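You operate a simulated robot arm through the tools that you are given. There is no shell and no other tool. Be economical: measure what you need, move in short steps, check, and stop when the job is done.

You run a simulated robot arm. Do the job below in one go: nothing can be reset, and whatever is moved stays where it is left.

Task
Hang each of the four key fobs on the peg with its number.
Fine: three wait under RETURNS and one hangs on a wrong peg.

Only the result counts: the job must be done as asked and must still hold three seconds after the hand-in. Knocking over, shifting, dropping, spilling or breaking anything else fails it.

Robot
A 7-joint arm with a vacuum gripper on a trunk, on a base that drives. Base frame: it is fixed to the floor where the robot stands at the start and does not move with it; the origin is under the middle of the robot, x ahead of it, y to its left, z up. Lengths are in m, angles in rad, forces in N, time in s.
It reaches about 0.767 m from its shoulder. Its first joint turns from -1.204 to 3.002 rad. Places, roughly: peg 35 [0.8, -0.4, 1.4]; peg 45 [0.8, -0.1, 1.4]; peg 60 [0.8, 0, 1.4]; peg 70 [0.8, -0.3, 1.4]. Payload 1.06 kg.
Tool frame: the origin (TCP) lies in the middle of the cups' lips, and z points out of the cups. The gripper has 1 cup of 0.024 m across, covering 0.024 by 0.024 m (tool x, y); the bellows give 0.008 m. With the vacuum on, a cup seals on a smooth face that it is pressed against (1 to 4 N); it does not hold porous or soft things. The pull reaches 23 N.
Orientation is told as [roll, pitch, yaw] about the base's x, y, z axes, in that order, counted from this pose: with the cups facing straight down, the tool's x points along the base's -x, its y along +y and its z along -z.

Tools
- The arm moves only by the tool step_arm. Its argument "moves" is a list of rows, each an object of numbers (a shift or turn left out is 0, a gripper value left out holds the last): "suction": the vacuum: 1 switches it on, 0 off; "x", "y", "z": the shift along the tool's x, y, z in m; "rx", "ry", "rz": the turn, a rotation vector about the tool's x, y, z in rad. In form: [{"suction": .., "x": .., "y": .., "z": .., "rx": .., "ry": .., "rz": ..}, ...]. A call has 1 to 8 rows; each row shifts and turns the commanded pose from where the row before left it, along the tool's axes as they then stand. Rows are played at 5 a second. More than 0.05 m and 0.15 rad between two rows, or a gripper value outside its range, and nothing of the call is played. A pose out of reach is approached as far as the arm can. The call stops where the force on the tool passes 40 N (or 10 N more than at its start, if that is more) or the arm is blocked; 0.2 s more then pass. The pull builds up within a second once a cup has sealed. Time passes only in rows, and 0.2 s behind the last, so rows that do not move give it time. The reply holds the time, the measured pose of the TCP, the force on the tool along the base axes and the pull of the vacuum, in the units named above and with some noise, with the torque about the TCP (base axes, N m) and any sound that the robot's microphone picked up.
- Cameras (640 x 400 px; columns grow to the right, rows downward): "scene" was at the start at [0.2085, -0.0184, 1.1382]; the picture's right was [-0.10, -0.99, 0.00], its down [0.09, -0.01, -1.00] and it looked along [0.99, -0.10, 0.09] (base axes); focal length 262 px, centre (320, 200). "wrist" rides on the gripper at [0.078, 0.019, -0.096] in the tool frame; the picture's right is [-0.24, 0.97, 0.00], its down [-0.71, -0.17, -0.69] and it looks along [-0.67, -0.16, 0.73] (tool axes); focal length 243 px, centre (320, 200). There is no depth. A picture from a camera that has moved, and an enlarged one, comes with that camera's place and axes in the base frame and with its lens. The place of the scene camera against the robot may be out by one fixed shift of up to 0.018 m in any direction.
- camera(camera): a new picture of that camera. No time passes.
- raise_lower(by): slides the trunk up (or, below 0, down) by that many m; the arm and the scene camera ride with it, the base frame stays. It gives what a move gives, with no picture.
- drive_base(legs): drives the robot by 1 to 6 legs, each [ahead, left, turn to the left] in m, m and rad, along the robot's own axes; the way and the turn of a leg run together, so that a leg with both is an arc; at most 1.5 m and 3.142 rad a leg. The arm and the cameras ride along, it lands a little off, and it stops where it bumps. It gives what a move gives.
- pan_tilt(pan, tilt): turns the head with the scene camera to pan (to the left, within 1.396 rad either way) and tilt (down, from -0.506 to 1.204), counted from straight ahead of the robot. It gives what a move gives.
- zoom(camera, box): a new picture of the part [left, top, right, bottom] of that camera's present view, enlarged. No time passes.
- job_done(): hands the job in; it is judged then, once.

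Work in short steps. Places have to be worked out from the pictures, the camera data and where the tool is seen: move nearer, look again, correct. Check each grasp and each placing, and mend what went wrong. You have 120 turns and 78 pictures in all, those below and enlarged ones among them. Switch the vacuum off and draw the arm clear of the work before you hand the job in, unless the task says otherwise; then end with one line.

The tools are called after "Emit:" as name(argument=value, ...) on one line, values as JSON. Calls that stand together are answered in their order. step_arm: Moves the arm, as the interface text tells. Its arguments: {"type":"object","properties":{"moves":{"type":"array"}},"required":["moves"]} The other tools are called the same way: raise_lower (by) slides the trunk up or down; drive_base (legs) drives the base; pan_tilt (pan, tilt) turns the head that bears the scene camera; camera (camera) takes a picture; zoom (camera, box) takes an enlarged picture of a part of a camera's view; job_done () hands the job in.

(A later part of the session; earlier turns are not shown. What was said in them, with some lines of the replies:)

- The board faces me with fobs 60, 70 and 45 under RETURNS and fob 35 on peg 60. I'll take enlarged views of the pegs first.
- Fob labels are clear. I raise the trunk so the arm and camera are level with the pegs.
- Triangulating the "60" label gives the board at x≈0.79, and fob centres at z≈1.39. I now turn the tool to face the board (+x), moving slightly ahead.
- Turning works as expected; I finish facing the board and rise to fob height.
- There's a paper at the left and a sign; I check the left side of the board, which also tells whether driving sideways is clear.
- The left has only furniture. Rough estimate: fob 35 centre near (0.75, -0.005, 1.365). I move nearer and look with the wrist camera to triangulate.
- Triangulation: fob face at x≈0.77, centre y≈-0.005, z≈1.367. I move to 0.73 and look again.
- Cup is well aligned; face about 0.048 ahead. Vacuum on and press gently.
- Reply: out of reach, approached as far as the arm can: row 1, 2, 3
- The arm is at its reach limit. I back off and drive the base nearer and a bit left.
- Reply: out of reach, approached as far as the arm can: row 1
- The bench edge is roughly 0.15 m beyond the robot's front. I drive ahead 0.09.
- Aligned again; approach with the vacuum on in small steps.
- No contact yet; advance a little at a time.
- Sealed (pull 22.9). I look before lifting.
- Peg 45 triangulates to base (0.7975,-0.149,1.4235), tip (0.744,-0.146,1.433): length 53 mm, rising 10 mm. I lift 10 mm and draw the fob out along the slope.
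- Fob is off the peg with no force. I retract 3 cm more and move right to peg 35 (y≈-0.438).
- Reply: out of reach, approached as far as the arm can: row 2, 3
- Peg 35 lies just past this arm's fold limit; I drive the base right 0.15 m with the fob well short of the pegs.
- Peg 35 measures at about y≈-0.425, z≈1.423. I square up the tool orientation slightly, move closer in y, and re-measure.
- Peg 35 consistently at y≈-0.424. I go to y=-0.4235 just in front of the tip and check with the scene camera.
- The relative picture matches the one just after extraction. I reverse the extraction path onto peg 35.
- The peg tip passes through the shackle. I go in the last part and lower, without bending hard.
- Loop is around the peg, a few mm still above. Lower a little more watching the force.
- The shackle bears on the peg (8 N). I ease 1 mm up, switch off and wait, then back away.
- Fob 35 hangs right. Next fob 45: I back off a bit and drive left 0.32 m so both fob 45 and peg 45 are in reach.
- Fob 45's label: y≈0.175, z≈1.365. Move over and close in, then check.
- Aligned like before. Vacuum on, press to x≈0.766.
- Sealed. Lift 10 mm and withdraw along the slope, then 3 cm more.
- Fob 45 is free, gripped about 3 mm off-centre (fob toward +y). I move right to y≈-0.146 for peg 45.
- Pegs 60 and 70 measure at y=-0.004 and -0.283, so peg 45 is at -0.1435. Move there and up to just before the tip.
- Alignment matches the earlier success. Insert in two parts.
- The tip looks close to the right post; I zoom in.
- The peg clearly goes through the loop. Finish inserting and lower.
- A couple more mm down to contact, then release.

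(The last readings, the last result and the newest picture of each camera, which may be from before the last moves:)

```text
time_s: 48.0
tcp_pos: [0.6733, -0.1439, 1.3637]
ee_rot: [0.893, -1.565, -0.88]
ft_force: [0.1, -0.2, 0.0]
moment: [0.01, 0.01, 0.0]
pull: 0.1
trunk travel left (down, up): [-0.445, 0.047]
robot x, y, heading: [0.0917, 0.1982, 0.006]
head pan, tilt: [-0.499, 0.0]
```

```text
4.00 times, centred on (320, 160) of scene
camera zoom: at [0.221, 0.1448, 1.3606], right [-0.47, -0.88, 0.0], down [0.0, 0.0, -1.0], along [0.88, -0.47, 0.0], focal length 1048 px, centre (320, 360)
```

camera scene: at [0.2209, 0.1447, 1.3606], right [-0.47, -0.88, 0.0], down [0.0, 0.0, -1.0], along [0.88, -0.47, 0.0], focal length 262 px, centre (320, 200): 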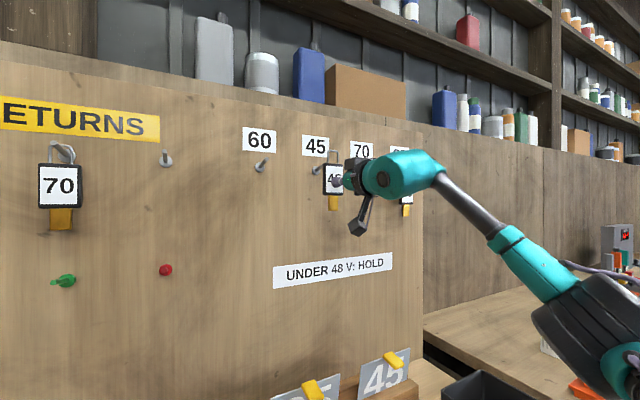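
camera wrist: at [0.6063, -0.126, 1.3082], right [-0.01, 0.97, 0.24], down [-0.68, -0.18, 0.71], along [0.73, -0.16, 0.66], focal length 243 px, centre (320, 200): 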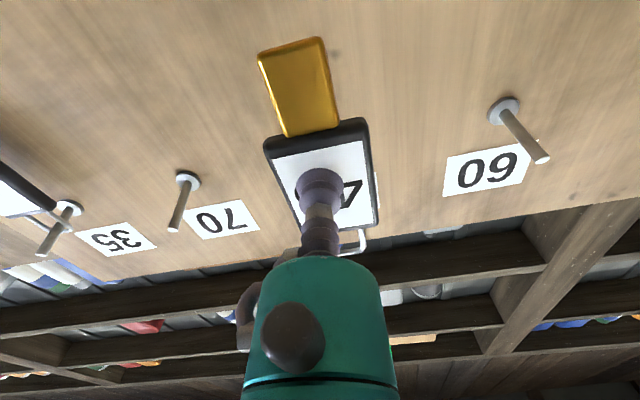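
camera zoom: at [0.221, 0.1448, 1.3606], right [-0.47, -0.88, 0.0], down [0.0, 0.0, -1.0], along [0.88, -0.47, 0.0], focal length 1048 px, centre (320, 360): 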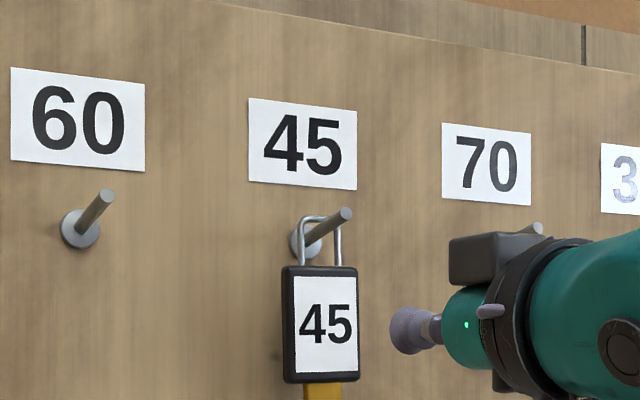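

Fob 45 hangs well. Next fob 70 (y≈0.313): drive left 0.16 and move the arm over.

Emit:
step_arm(moves=[{"z": -0.02}, {}])

Emit:
drive_base(legs=[[0, 0.16, 0]])

Emit:
step_arm(moves=[{"y": 0.045}, {"y": 0.045}, {"y": 0.045}, {"y": 0.045}, {"y": 0.045}, {"y": 0.045}, {}, {}])

Emit:
camera(camera="wrist")

```text
time_s: 48.6
tcp_pos: [0.6543, -0.1454, 1.3626]
ee_rot: [0.875, -1.563, -0.864]
ft_force: [-0.3, -0.7, -0.3]
moment: [0.0, 0.0, 0.01]
pull: 0.0
trunk travel left (down, up): [-0.445, 0.047]
robot x, y, heading: [0.0894, 0.1955, 0.008]
head pan, tilt: [-0.499, 0.0]
```

```text
time_s: 50.0
tcp_pos: [0.6535, 0.0203, 1.363]
ee_rot: [0.846, -1.563, -0.835]
ft_force: [-0.9, 0.5, -0.1]
moment: [0.0, 0.04, -0.03]
pull: 0.1
trunk travel left (down, up): [-0.445, 0.047]
robot x, y, heading: [0.0853, 0.359, 0.0]
head pan, tilt: [-0.499, 0.0]
```

```text
time_s: 51.8
tcp_pos: [0.6519, 0.2891, 1.3651]
ee_rot: [0.916, -1.566, -0.906]
ft_force: [-0.6, -0.1, -0.2]
moment: [-0.03, 0.01, 0.03]
pull: 0.1
trunk travel left (down, up): [-0.445, 0.047]
robot x, y, heading: [0.0902, 0.3588, 0.007]
head pan, tilt: [-0.499, 0.0]
```

```text
41 pictures are left
camera wrist: at [0.5547, 0.3084, 1.2872], right [-0.01, 0.97, 0.24], down [-0.68, -0.18, 0.71], along [0.73, -0.16, 0.66], focal length 243 px, centre (320, 200)
```

wrist: 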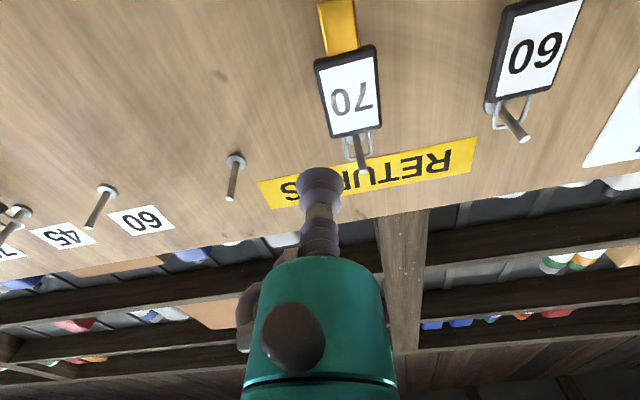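

Fob 70 at y≈0.316. Move over, close in and press.

Emit:
step_arm(moves=[{"y": 0.028, "z": 0.03}, {"z": 0.04}, {}, {}])

Emit:
camera(camera="wrist")

```text
time_s: 52.8
tcp_pos: [0.7177, 0.3169, 1.3645]
ee_rot: [0.924, -1.565, -0.915]
ft_force: [0.0, -0.2, -0.1]
moment: [-0.02, -0.05, -0.02]
pull: 0.0
trunk travel left (down, up): [-0.445, 0.047]
robot x, y, heading: [0.0897, 0.3555, 0.006]
head pan, tilt: [-0.499, 0.0]
```

```text
40 pictures are left
camera wrist: at [0.623, 0.3344, 1.2866], right [-0.01, 0.97, 0.24], down [-0.68, -0.18, 0.71], along [0.73, -0.16, 0.66], focal length 243 px, centre (320, 200)
```

wrist: 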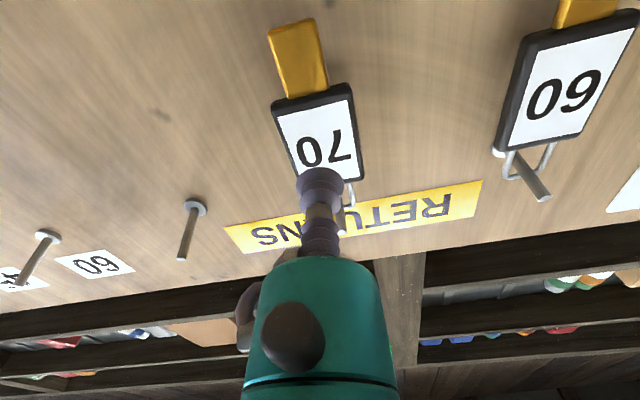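

Aligned. Vacuum on and press.

Emit:
step_arm(moves=[{"suction": 1, "z": 0.025}, {"z": 0.01}, {"z": 0.005}, {"z": 0.003}, {}, {}])

```text
time_s: 54.2
tcp_pos: [0.762, 0.3177, 1.3639]
ee_rot: [0.897, -1.564, -0.888]
ft_force: [0.4, 0.1, 0.5]
moment: [0.0, 0.01, 0.02]
pull: 23.1
trunk travel left (down, up): [-0.445, 0.047]
robot x, y, heading: [0.091, 0.3604, 0.007]
head pan, tilt: [-0.499, 0.0]
```

Sealed. Lift and withdraw, then check.

Emit:
step_arm(moves=[{"x": -0.005}, {"x": -0.005}, {"z": -0.015, "x": -0.003}, {"z": -0.015, "x": -0.003}, {"z": -0.015, "x": -0.003}, {"z": -0.02, "x": -0.003}, {"z": -0.03}, {}])

Emit:
camera(camera="wrist")

```text
time_s: 56.0
tcp_pos: [0.6674, 0.3183, 1.3871]
ee_rot: [0.804, -1.562, -0.796]
ft_force: [-0.5, 0.8, -0.4]
moment: [-0.03, -0.01, 0.03]
pull: 23.1
trunk travel left (down, up): [-0.445, 0.047]
robot x, y, heading: [0.0899, 0.3619, 0.012]
head pan, tilt: [-0.499, 0.0]
```

```text
39 pictures are left
camera wrist: at [0.5721, 0.3368, 1.3099], right [-0.01, 0.97, 0.24], down [-0.68, -0.18, 0.71], along [0.73, -0.16, 0.66], focal length 243 px, centre (320, 200)
```

wrist: 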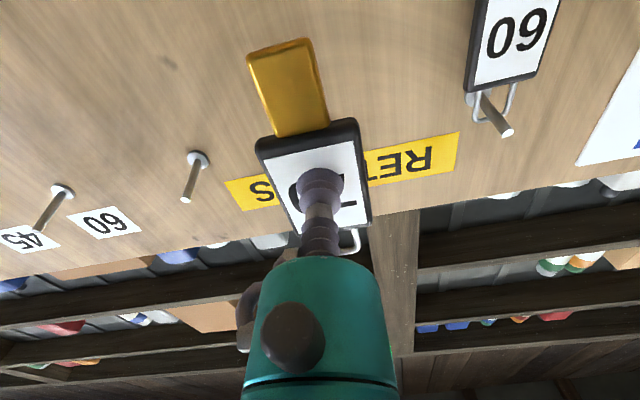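

Fob 70 is free and centred. Drive right 0.32 m, then move the arm toward peg 70.

Emit:
drive_base(legs=[[0, -0.32, 0]])

Emit:
step_arm(moves=[{"y": -0.045}, {"y": -0.045}, {"y": -0.045}, {"y": -0.045}, {"y": -0.045}, {}, {}])

Emit:
camera(camera="wrist")

```text
time_s: 58.2
tcp_pos: [0.6712, -0.0074, 1.3878]
ee_rot: [0.932, -1.564, -0.917]
ft_force: [-0.1, -0.8, -0.9]
moment: [0.01, -0.01, 0.05]
pull: 23.2
trunk travel left (down, up): [-0.445, 0.047]
robot x, y, heading: [0.094, 0.0303, 0.01]
head pan, tilt: [-0.499, 0.0]
```

```text
time_s: 59.8
tcp_pos: [0.6753, -0.2331, 1.3878]
ee_rot: [0.897, -1.564, -0.886]
ft_force: [0.2, 0.1, 0.4]
moment: [0.01, -0.01, 0.0]
pull: 23.3
trunk travel left (down, up): [-0.445, 0.047]
robot x, y, heading: [0.0903, 0.0315, 0.007]
head pan, tilt: [-0.499, 0.0]
```

```text
38 pictures are left
camera wrist: at [0.5788, -0.2164, 1.3106], right [-0.01, 0.97, 0.24], down [-0.68, -0.19, 0.71], along [0.73, -0.15, 0.66], focal length 243 px, centre (320, 200)
```

wrist: 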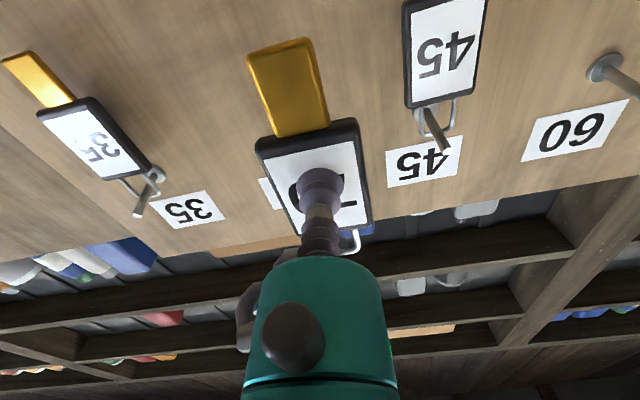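

Neighbour pegs measure -0.144 and -0.4265, so peg 70 is at about -0.2845. Move there and up to the tip.

Emit:
step_arm(moves=[{"y": -0.03}, {"y": -0.0195}, {"z": 0.028}, {}, {}])

Emit:
step_arm(moves=[{"z": 0.02, "x": 0.003}, {"z": 0.015, "x": 0.003}, {"z": 0.01, "x": 0.002}, {}])

Emit:
camera(camera="scene")

```text
time_s: 61.0
tcp_pos: [0.7035, -0.2822, 1.3861]
ee_rot: [0.862, -1.565, -0.846]
ft_force: [-0.3, -0.8, -0.1]
moment: [0.0, -0.01, 0.0]
pull: 23.2
trunk travel left (down, up): [-0.445, 0.047]
robot x, y, heading: [0.0906, 0.0333, 0.011]
head pan, tilt: [-0.499, 0.0]
```

```text
time_s: 62.0
tcp_pos: [0.7483, -0.2829, 1.3772]
ee_rot: [0.86, -1.564, -0.847]
ft_force: [0.8, 0.3, -0.3]
moment: [-0.02, 0.0, 0.01]
pull: 23.1
trunk travel left (down, up): [-0.445, 0.047]
robot x, y, heading: [0.092, 0.0319, 0.012]
head pan, tilt: [-0.499, 0.0]
```

```text
37 pictures are left
camera scene: at [0.2226, -0.0214, 1.3606], right [-0.47, -0.88, 0.0], down [0.0, 0.0, -1.0], along [0.88, -0.47, 0.0], focal length 262 px, centre (320, 200)
```

scene: 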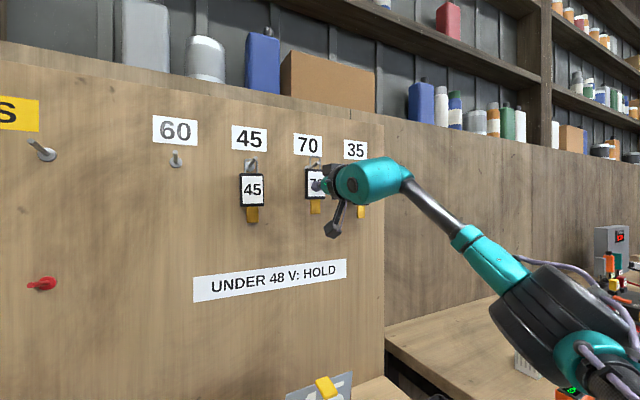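

No force; zoom on the loop to confirm the peg is inside.

Emit:
zoom(camera="scene", box=[290, 150, 338, 180])

```text
13.33 times, centred on (314, 165) of scene
camera zoom: at [0.2226, -0.0214, 1.3606], right [-0.47, -0.88, 0.0], down [0.0, 0.0, -1.0], along [0.88, -0.47, 0.0], focal length 3494 px, centre (400, 667)
```

zoom: 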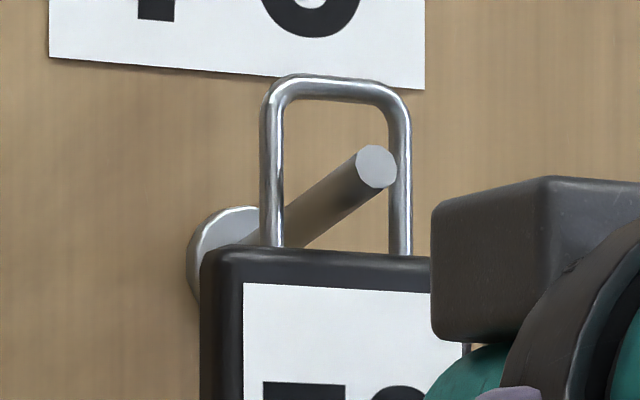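

The peg goes through the loop. Finish: in along the slope and lower.

Emit:
step_arm(moves=[{"z": 0.014, "x": 0.003}, {"x": 0.005}, {"x": 0.003}, {"x": 0.002}, {}])

Emit:
zoom(camera="scene", box=[290, 150, 338, 180])

```text
time_s: 63.2
tcp_pos: [0.7617, -0.2809, 1.3653]
ee_rot: [0.849, -1.564, -0.834]
ft_force: [-0.4, -0.1, 0.3]
moment: [0.02, 0.01, 0.0]
pull: 23.4
trunk travel left (down, up): [-0.445, 0.047]
robot x, y, heading: [0.0923, 0.0311, 0.012]
head pan, tilt: [-0.499, 0.0]
```

```text
13.33 times, centred on (314, 165) of scene
camera zoom: at [0.2228, -0.0213, 1.3606], right [-0.47, -0.88, 0.0], down [0.0, 0.0, -1.0], along [0.88, -0.47, 0.0], focal length 3494 px, centre (400, 667)
```

zoom: 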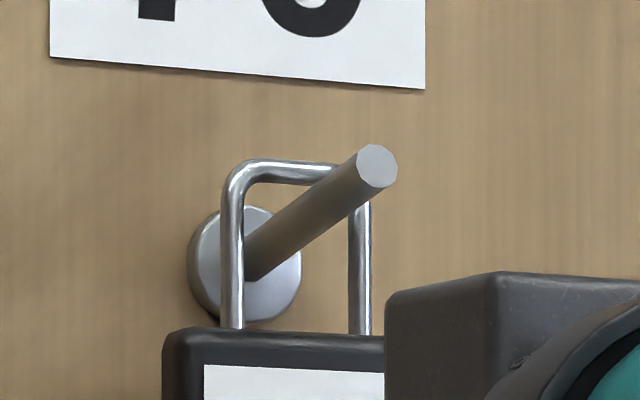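

Nearly seated; lower 1–2 mm, release, and back away.

Emit:
step_arm(moves=[{"x": 0.001}, {"x": 0.001}, {"suction": 0}, {}, {}, {}])

Emit:
step_arm(moves=[{"z": -0.006}, {"z": -0.015}, {"z": -0.03}, {"z": -0.04}, {"z": -0.02}, {}])

Emit:
zoom(camera="scene", box=[220, 110, 380, 210])

```text
time_s: 64.6
tcp_pos: [0.7603, -0.2805, 1.3637]
ee_rot: [0.892, -1.563, -0.876]
ft_force: [-0.2, 1.4, 0.3]
moment: [-0.02, -0.01, 0.02]
pull: 0.1
trunk travel left (down, up): [-0.445, 0.047]
robot x, y, heading: [0.0899, 0.0293, 0.01]
head pan, tilt: [-0.499, 0.0]
```

```text
time_s: 66.0
tcp_pos: [0.649, -0.2826, 1.3627]
ee_rot: [0.89, -1.563, -0.874]
ft_force: [-0.2, 0.0, 0.0]
moment: [0.0, 0.04, -0.01]
pull: 0.0
trunk travel left (down, up): [-0.445, 0.047]
robot x, y, heading: [0.0924, 0.0292, 0.011]
head pan, tilt: [-0.499, 0.0]
```

```text
4.00 times, centred on (300, 160) of scene
camera zoom: at [0.2228, -0.0213, 1.3606], right [-0.47, -0.88, 0.0], down [0.0, 0.0, -1.0], along [0.88, -0.47, 0.0], focal length 1048 px, centre (400, 360)
```

zoom: 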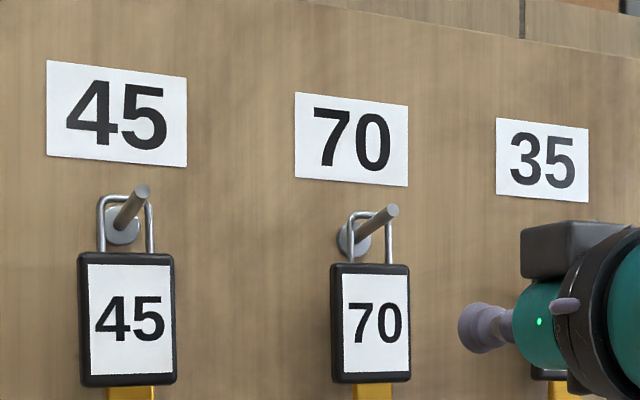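

Fob 70 hangs right. Last: fob 60 at y≈0.457. Drive left 0.40 and move the arm over.

Emit:
drive_base(legs=[[0, 0.41, 0]])

Emit:
step_arm(moves=[{"y": 0.045}, {"y": 0.045}, {"y": 0.045}, {"y": 0.045}, {"y": 0.045}, {"y": 0.045}, {"y": 0.03}, {}])

Emit:
camera(camera="wrist")

```text
time_s: 68.5
tcp_pos: [0.6465, 0.132, 1.3627]
ee_rot: [0.856, -1.565, -0.832]
ft_force: [0.5, 0.3, -1.0]
moment: [-0.02, 0.05, -0.04]
pull: 0.1
trunk travel left (down, up): [-0.445, 0.047]
robot x, y, heading: [0.0841, 0.4392, 0.022]
head pan, tilt: [-0.499, 0.0]
```

```text
time_s: 70.3
tcp_pos: [0.6385, 0.4282, 1.3645]
ee_rot: [0.887, -1.564, -0.862]
ft_force: [0.5, 0.4, 0.2]
moment: [-0.01, 0.03, 0.01]
pull: 0.0
trunk travel left (down, up): [-0.445, 0.047]
robot x, y, heading: [0.0887, 0.4394, 0.019]
head pan, tilt: [-0.499, 0.0]
```

```text
33 pictures are left
camera wrist: at [0.5422, 0.4452, 1.2867], right [-0.02, 0.97, 0.24], down [-0.68, -0.19, 0.71], along [0.73, -0.15, 0.66], focal length 243 px, centre (320, 200)
```

wrist: 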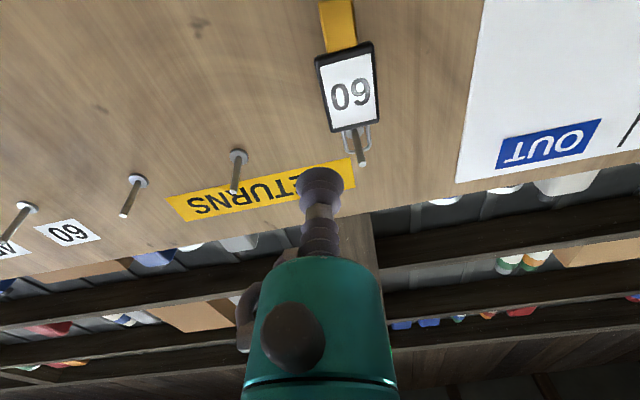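

Heading is 0.02 rad off; I square the tool, shift to y≈0.459, and close in.

Emit:
step_arm(moves=[{"rx": 0.02, "y": 0.03}, {"z": 0.04}, {"z": 0.043}, {}, {}])

Emit:
camera(camera="wrist")

```text
time_s: 71.5
tcp_pos: [0.7228, 0.4598, 1.365]
ee_rot: [0.878, -1.564, -0.877]
ft_force: [0.0, -0.6, 0.5]
moment: [-0.02, 0.0, -0.02]
pull: 0.0
trunk travel left (down, up): [-0.445, 0.047]
robot x, y, heading: [0.0855, 0.4396, 0.021]
head pan, tilt: [-0.499, 0.0]
```

```text
32 pictures are left
camera wrist: at [0.6261, 0.4787, 1.2875], right [0.0, 0.97, 0.24], down [-0.68, -0.18, 0.71], along [0.73, -0.16, 0.66], focal length 243 px, centre (320, 200)
```

wrist: 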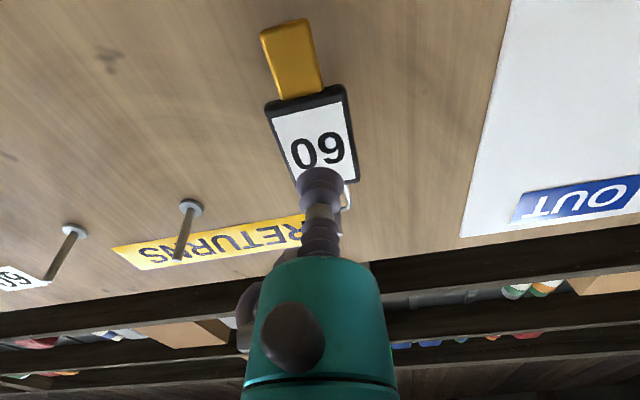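

The fob is about 4 mm to the right of ideal; correct and press with vacuum.

Emit:
step_arm(moves=[{"suction": 1, "y": -0.004, "z": 0.02}, {"z": 0.013}, {"z": 0.005}, {"z": 0.004}, {}, {}])

```text
time_s: 73.0
tcp_pos: [0.7642, 0.458, 1.3653]
ee_rot: [0.878, -1.564, -0.876]
ft_force: [-0.5, -0.2, -1.2]
moment: [-0.01, 0.01, -0.02]
pull: 23.0
trunk travel left (down, up): [-0.445, 0.047]
robot x, y, heading: [0.0863, 0.4372, 0.019]
head pan, tilt: [-0.499, 0.0]
```

Sealed. Lift and withdraw.

Emit:
step_arm(moves=[{"x": -0.005}, {"x": -0.005}, {"z": -0.015, "x": -0.003}, {"z": -0.015, "x": -0.003}, {"z": -0.015, "x": -0.003}, {"z": -0.02, "x": -0.003}, {"z": -0.03}, {}])

Emit:
camera(camera="wrist")

```text
time_s: 74.8
tcp_pos: [0.6698, 0.4571, 1.386]
ee_rot: [0.842, -1.563, -0.84]
ft_force: [0.0, -0.3, -0.2]
moment: [0.03, -0.01, 0.01]
pull: 22.9
trunk travel left (down, up): [-0.445, 0.047]
robot x, y, heading: [0.0873, 0.4417, 0.018]
head pan, tilt: [-0.499, 0.0]
```

```text
31 pictures are left
camera wrist: at [0.5735, 0.476, 1.3095], right [0.0, 0.97, 0.24], down [-0.68, -0.18, 0.71], along [0.73, -0.16, 0.66], focal length 243 px, centre (320, 200)
```

wrist: 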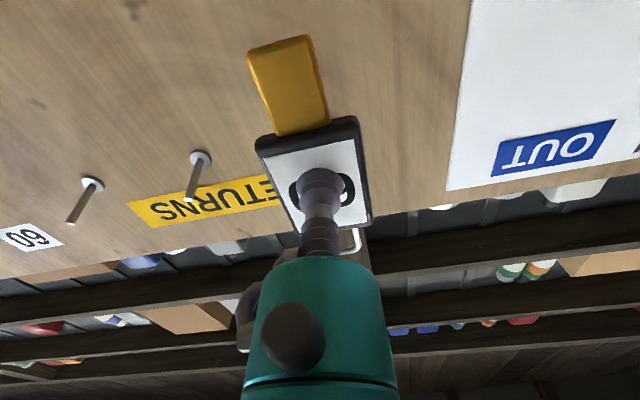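

Fob 60 is free and centred. Drive right 0.18 and move the arm to near peg 60.

Emit:
drive_base(legs=[[0, -0.18, 0]])

Emit:
step_arm(moves=[{"y": -0.045}, {"y": -0.045}, {"y": -0.045}, {"y": -0.045}, {"y": -0.045}, {}, {}])

Emit:
camera(camera="wrist")

```text
time_s: 76.2
tcp_pos: [0.6729, 0.2776, 1.3879]
ee_rot: [0.924, -1.564, -0.922]
ft_force: [-0.3, 0.0, -0.7]
moment: [0.0, -0.01, 0.04]
pull: 22.9
trunk travel left (down, up): [-0.445, 0.047]
robot x, y, heading: [0.0888, 0.2573, 0.022]
head pan, tilt: [-0.499, 0.0]
```

```text
time_s: 77.8
tcp_pos: [0.6758, 0.052, 1.3857]
ee_rot: [0.875, -1.565, -0.875]
ft_force: [0.4, 0.5, -0.7]
moment: [-0.02, -0.03, 0.07]
pull: 23.2
trunk travel left (down, up): [-0.445, 0.047]
robot x, y, heading: [0.094, 0.2604, 0.021]
head pan, tilt: [-0.499, 0.0]
```

```text
30 pictures are left
camera wrist: at [0.58, 0.0717, 1.3081], right [0.0, 0.97, 0.24], down [-0.68, -0.18, 0.71], along [0.73, -0.16, 0.66], focal length 243 px, centre (320, 200)
```

wrist: 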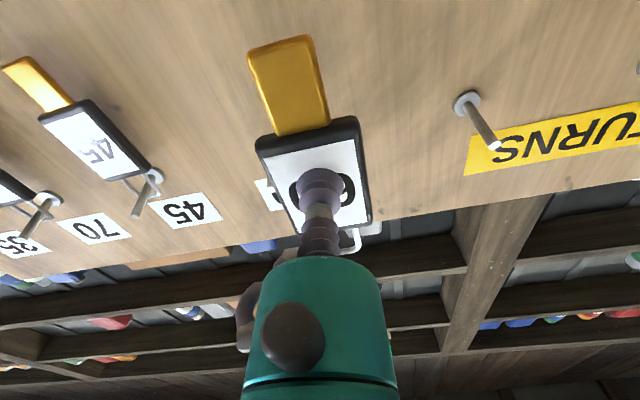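

Layout matches the previous one; peg 60 at y≈-0.002. Move over, forward to the tip, and partly in.

Emit:
step_arm(moves=[{"y": -0.03}, {"y": -0.0225}, {"z": 0.026}, {}, {}])

Emit:
step_arm(moves=[{"z": 0.02, "x": 0.003}, {"z": 0.015, "x": 0.003}, {"z": 0.01, "x": 0.002}, {}])

Emit:
camera(camera="scene")

```text
time_s: 79.0
tcp_pos: [0.7001, 0.0005, 1.3857]
ee_rot: [0.82, -1.563, -0.818]
ft_force: [-0.2, -0.4, -0.6]
moment: [-0.03, -0.01, 0.02]
pull: 23.2
trunk travel left (down, up): [-0.445, 0.047]
robot x, y, heading: [0.0908, 0.2583, 0.019]
head pan, tilt: [-0.499, 0.0]
```

```text
time_s: 80.0
tcp_pos: [0.7433, -0.0003, 1.3775]
ee_rot: [0.889, -1.563, -0.888]
ft_force: [0.1, -0.1, -0.2]
moment: [-0.04, 0.01, -0.01]
pull: 22.6
trunk travel left (down, up): [-0.445, 0.047]
robot x, y, heading: [0.092, 0.262, 0.016]
head pan, tilt: [-0.499, 0.0]
```

```text
29 pictures are left
camera scene: at [0.2202, 0.2103, 1.3606], right [-0.46, -0.89, 0.0], down [0.0, 0.0, -1.0], along [0.89, -0.46, 0.0], focal length 262 px, centre (320, 200)
```

scene: 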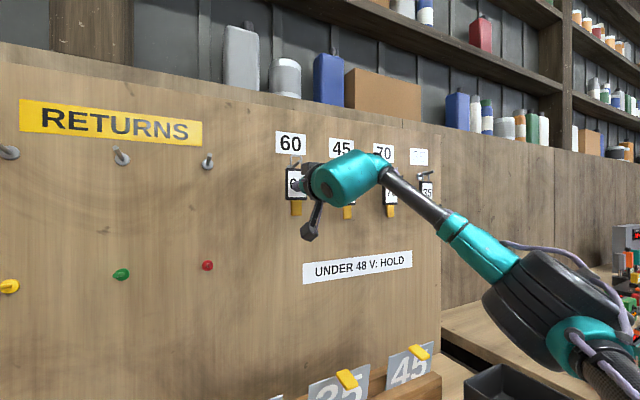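

Zoom on the loop.

Emit:
zoom(camera="scene", box=[272, 148, 320, 178])

```text
13.33 times, centred on (296, 163) of scene
camera zoom: at [0.2202, 0.2103, 1.3606], right [-0.46, -0.89, 0.0], down [0.0, 0.0, -1.0], along [0.89, -0.46, 0.0], focal length 3494 px, centre (640, 693)
```

zoom: 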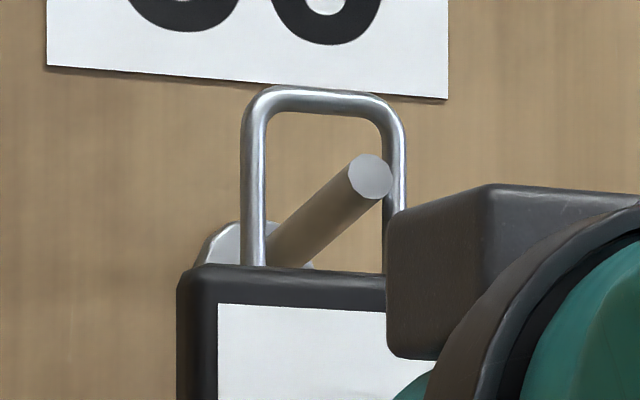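

Peg is through the loop. Finish the insertion and lower.

Emit:
step_arm(moves=[{"z": 0.017, "x": 0.003}, {"x": 0.005}, {"x": 0.003}, {"x": 0.001}, {}])

Emit:
zoom(camera="scene", box=[272, 148, 320, 178])

```text
time_s: 81.2
tcp_pos: [0.7622, 0.0016, 1.366]
ee_rot: [0.873, -1.566, -0.871]
ft_force: [0.2, -0.6, -2.0]
moment: [0.04, -0.04, -0.02]
pull: 22.4
trunk travel left (down, up): [-0.445, 0.047]
robot x, y, heading: [0.0878, 0.2583, 0.018]
head pan, tilt: [-0.499, 0.0]
```

```text
13.33 times, centred on (296, 163) of scene
camera zoom: at [0.2203, 0.2104, 1.3606], right [-0.46, -0.89, 0.0], down [0.0, 0.0, -1.0], along [0.89, -0.46, 0.0], focal length 3494 px, centre (640, 693)
```

zoom: 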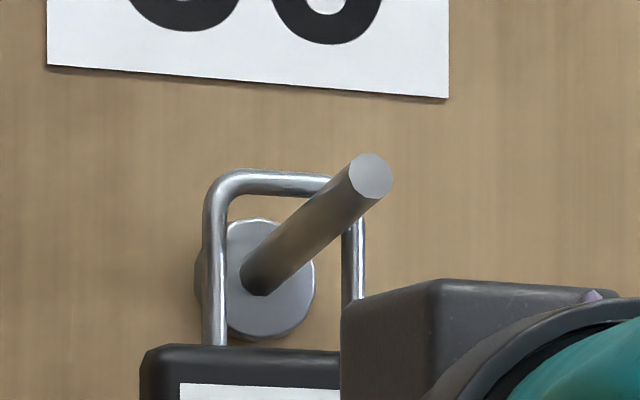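

Lower 2 mm more, release and back away.

Emit:
step_arm(moves=[{"x": 0.001}, {"x": 0.001}, {"suction": 0}, {}, {}, {}])

Emit:
step_arm(moves=[{"z": -0.006}, {"z": -0.015}, {"z": -0.03}, {"z": -0.04}, {"z": -0.04}, {"z": -0.03}, {}])

Emit:
drive_base(legs=[[-0.15, 0, 0]])

Emit:
camera(camera="wrist")

Emit:
camera(camera="scene")

```text
time_s: 82.7
tcp_pos: [0.7626, 0.002, 1.3628]
ee_rot: [0.873, -1.565, -0.872]
ft_force: [0.8, -0.5, -0.1]
moment: [-0.01, -0.02, 0.0]
pull: 0.1
trunk travel left (down, up): [-0.445, 0.047]
robot x, y, heading: [0.0918, 0.2633, 0.017]
head pan, tilt: [-0.499, 0.0]
```

```text
time_s: 84.2
tcp_pos: [0.5972, 0.0017, 1.3654]
ee_rot: [0.852, -1.564, -0.851]
ft_force: [-0.3, -0.5, 0.0]
moment: [0.01, 0.01, 0.02]
pull: 0.0
trunk travel left (down, up): [-0.445, 0.047]
robot x, y, heading: [0.0883, 0.2606, 0.018]
head pan, tilt: [-0.499, 0.0]
```

```text
time_s: 85.6
tcp_pos: [0.4472, -0.0008, 1.3642]
ee_rot: [0.948, -1.566, -0.944]
ft_force: [0.7, -0.5, 0.1]
moment: [-0.01, 0.01, -0.01]
pull: 0.1
trunk travel left (down, up): [-0.445, 0.047]
robot x, y, heading: [-0.061, 0.2539, 0.018]
head pan, tilt: [-0.499, 0.0]
```

```text
26 pictures are left
camera wrist: at [0.3523, 0.0182, 1.2878], right [0.0, 0.97, 0.24], down [-0.68, -0.18, 0.71], along [0.73, -0.16, 0.66], focal length 243 px, centre (320, 200)
```

wrist: 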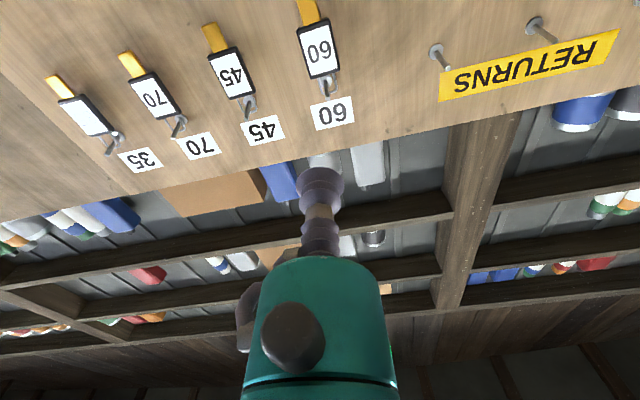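

```text
25 pictures are left
camera scene: at [0.0697, 0.2076, 1.3607], right [-0.46, -0.89, 0.0], down [0.0, 0.0, -1.0], along [0.89, -0.46, 0.0], focal length 262 px, centre (320, 200)
```

scene: 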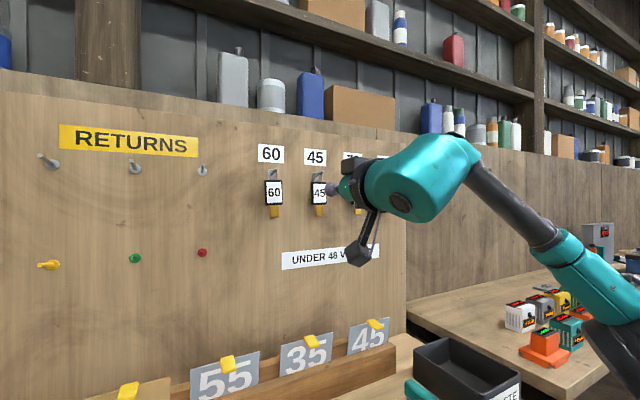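

All four fobs hang on their matching pegs (60, 45, 70, 35), the vacuum is off and the arm is clear. Handing in.

Emit:
job_done()

```text
The job is handed in.
```

All four key fobs (60, 45, 70 and 35) now hang on the pegs with their numbers; the vacuum is off, the arm is clear, and the job is handed in.
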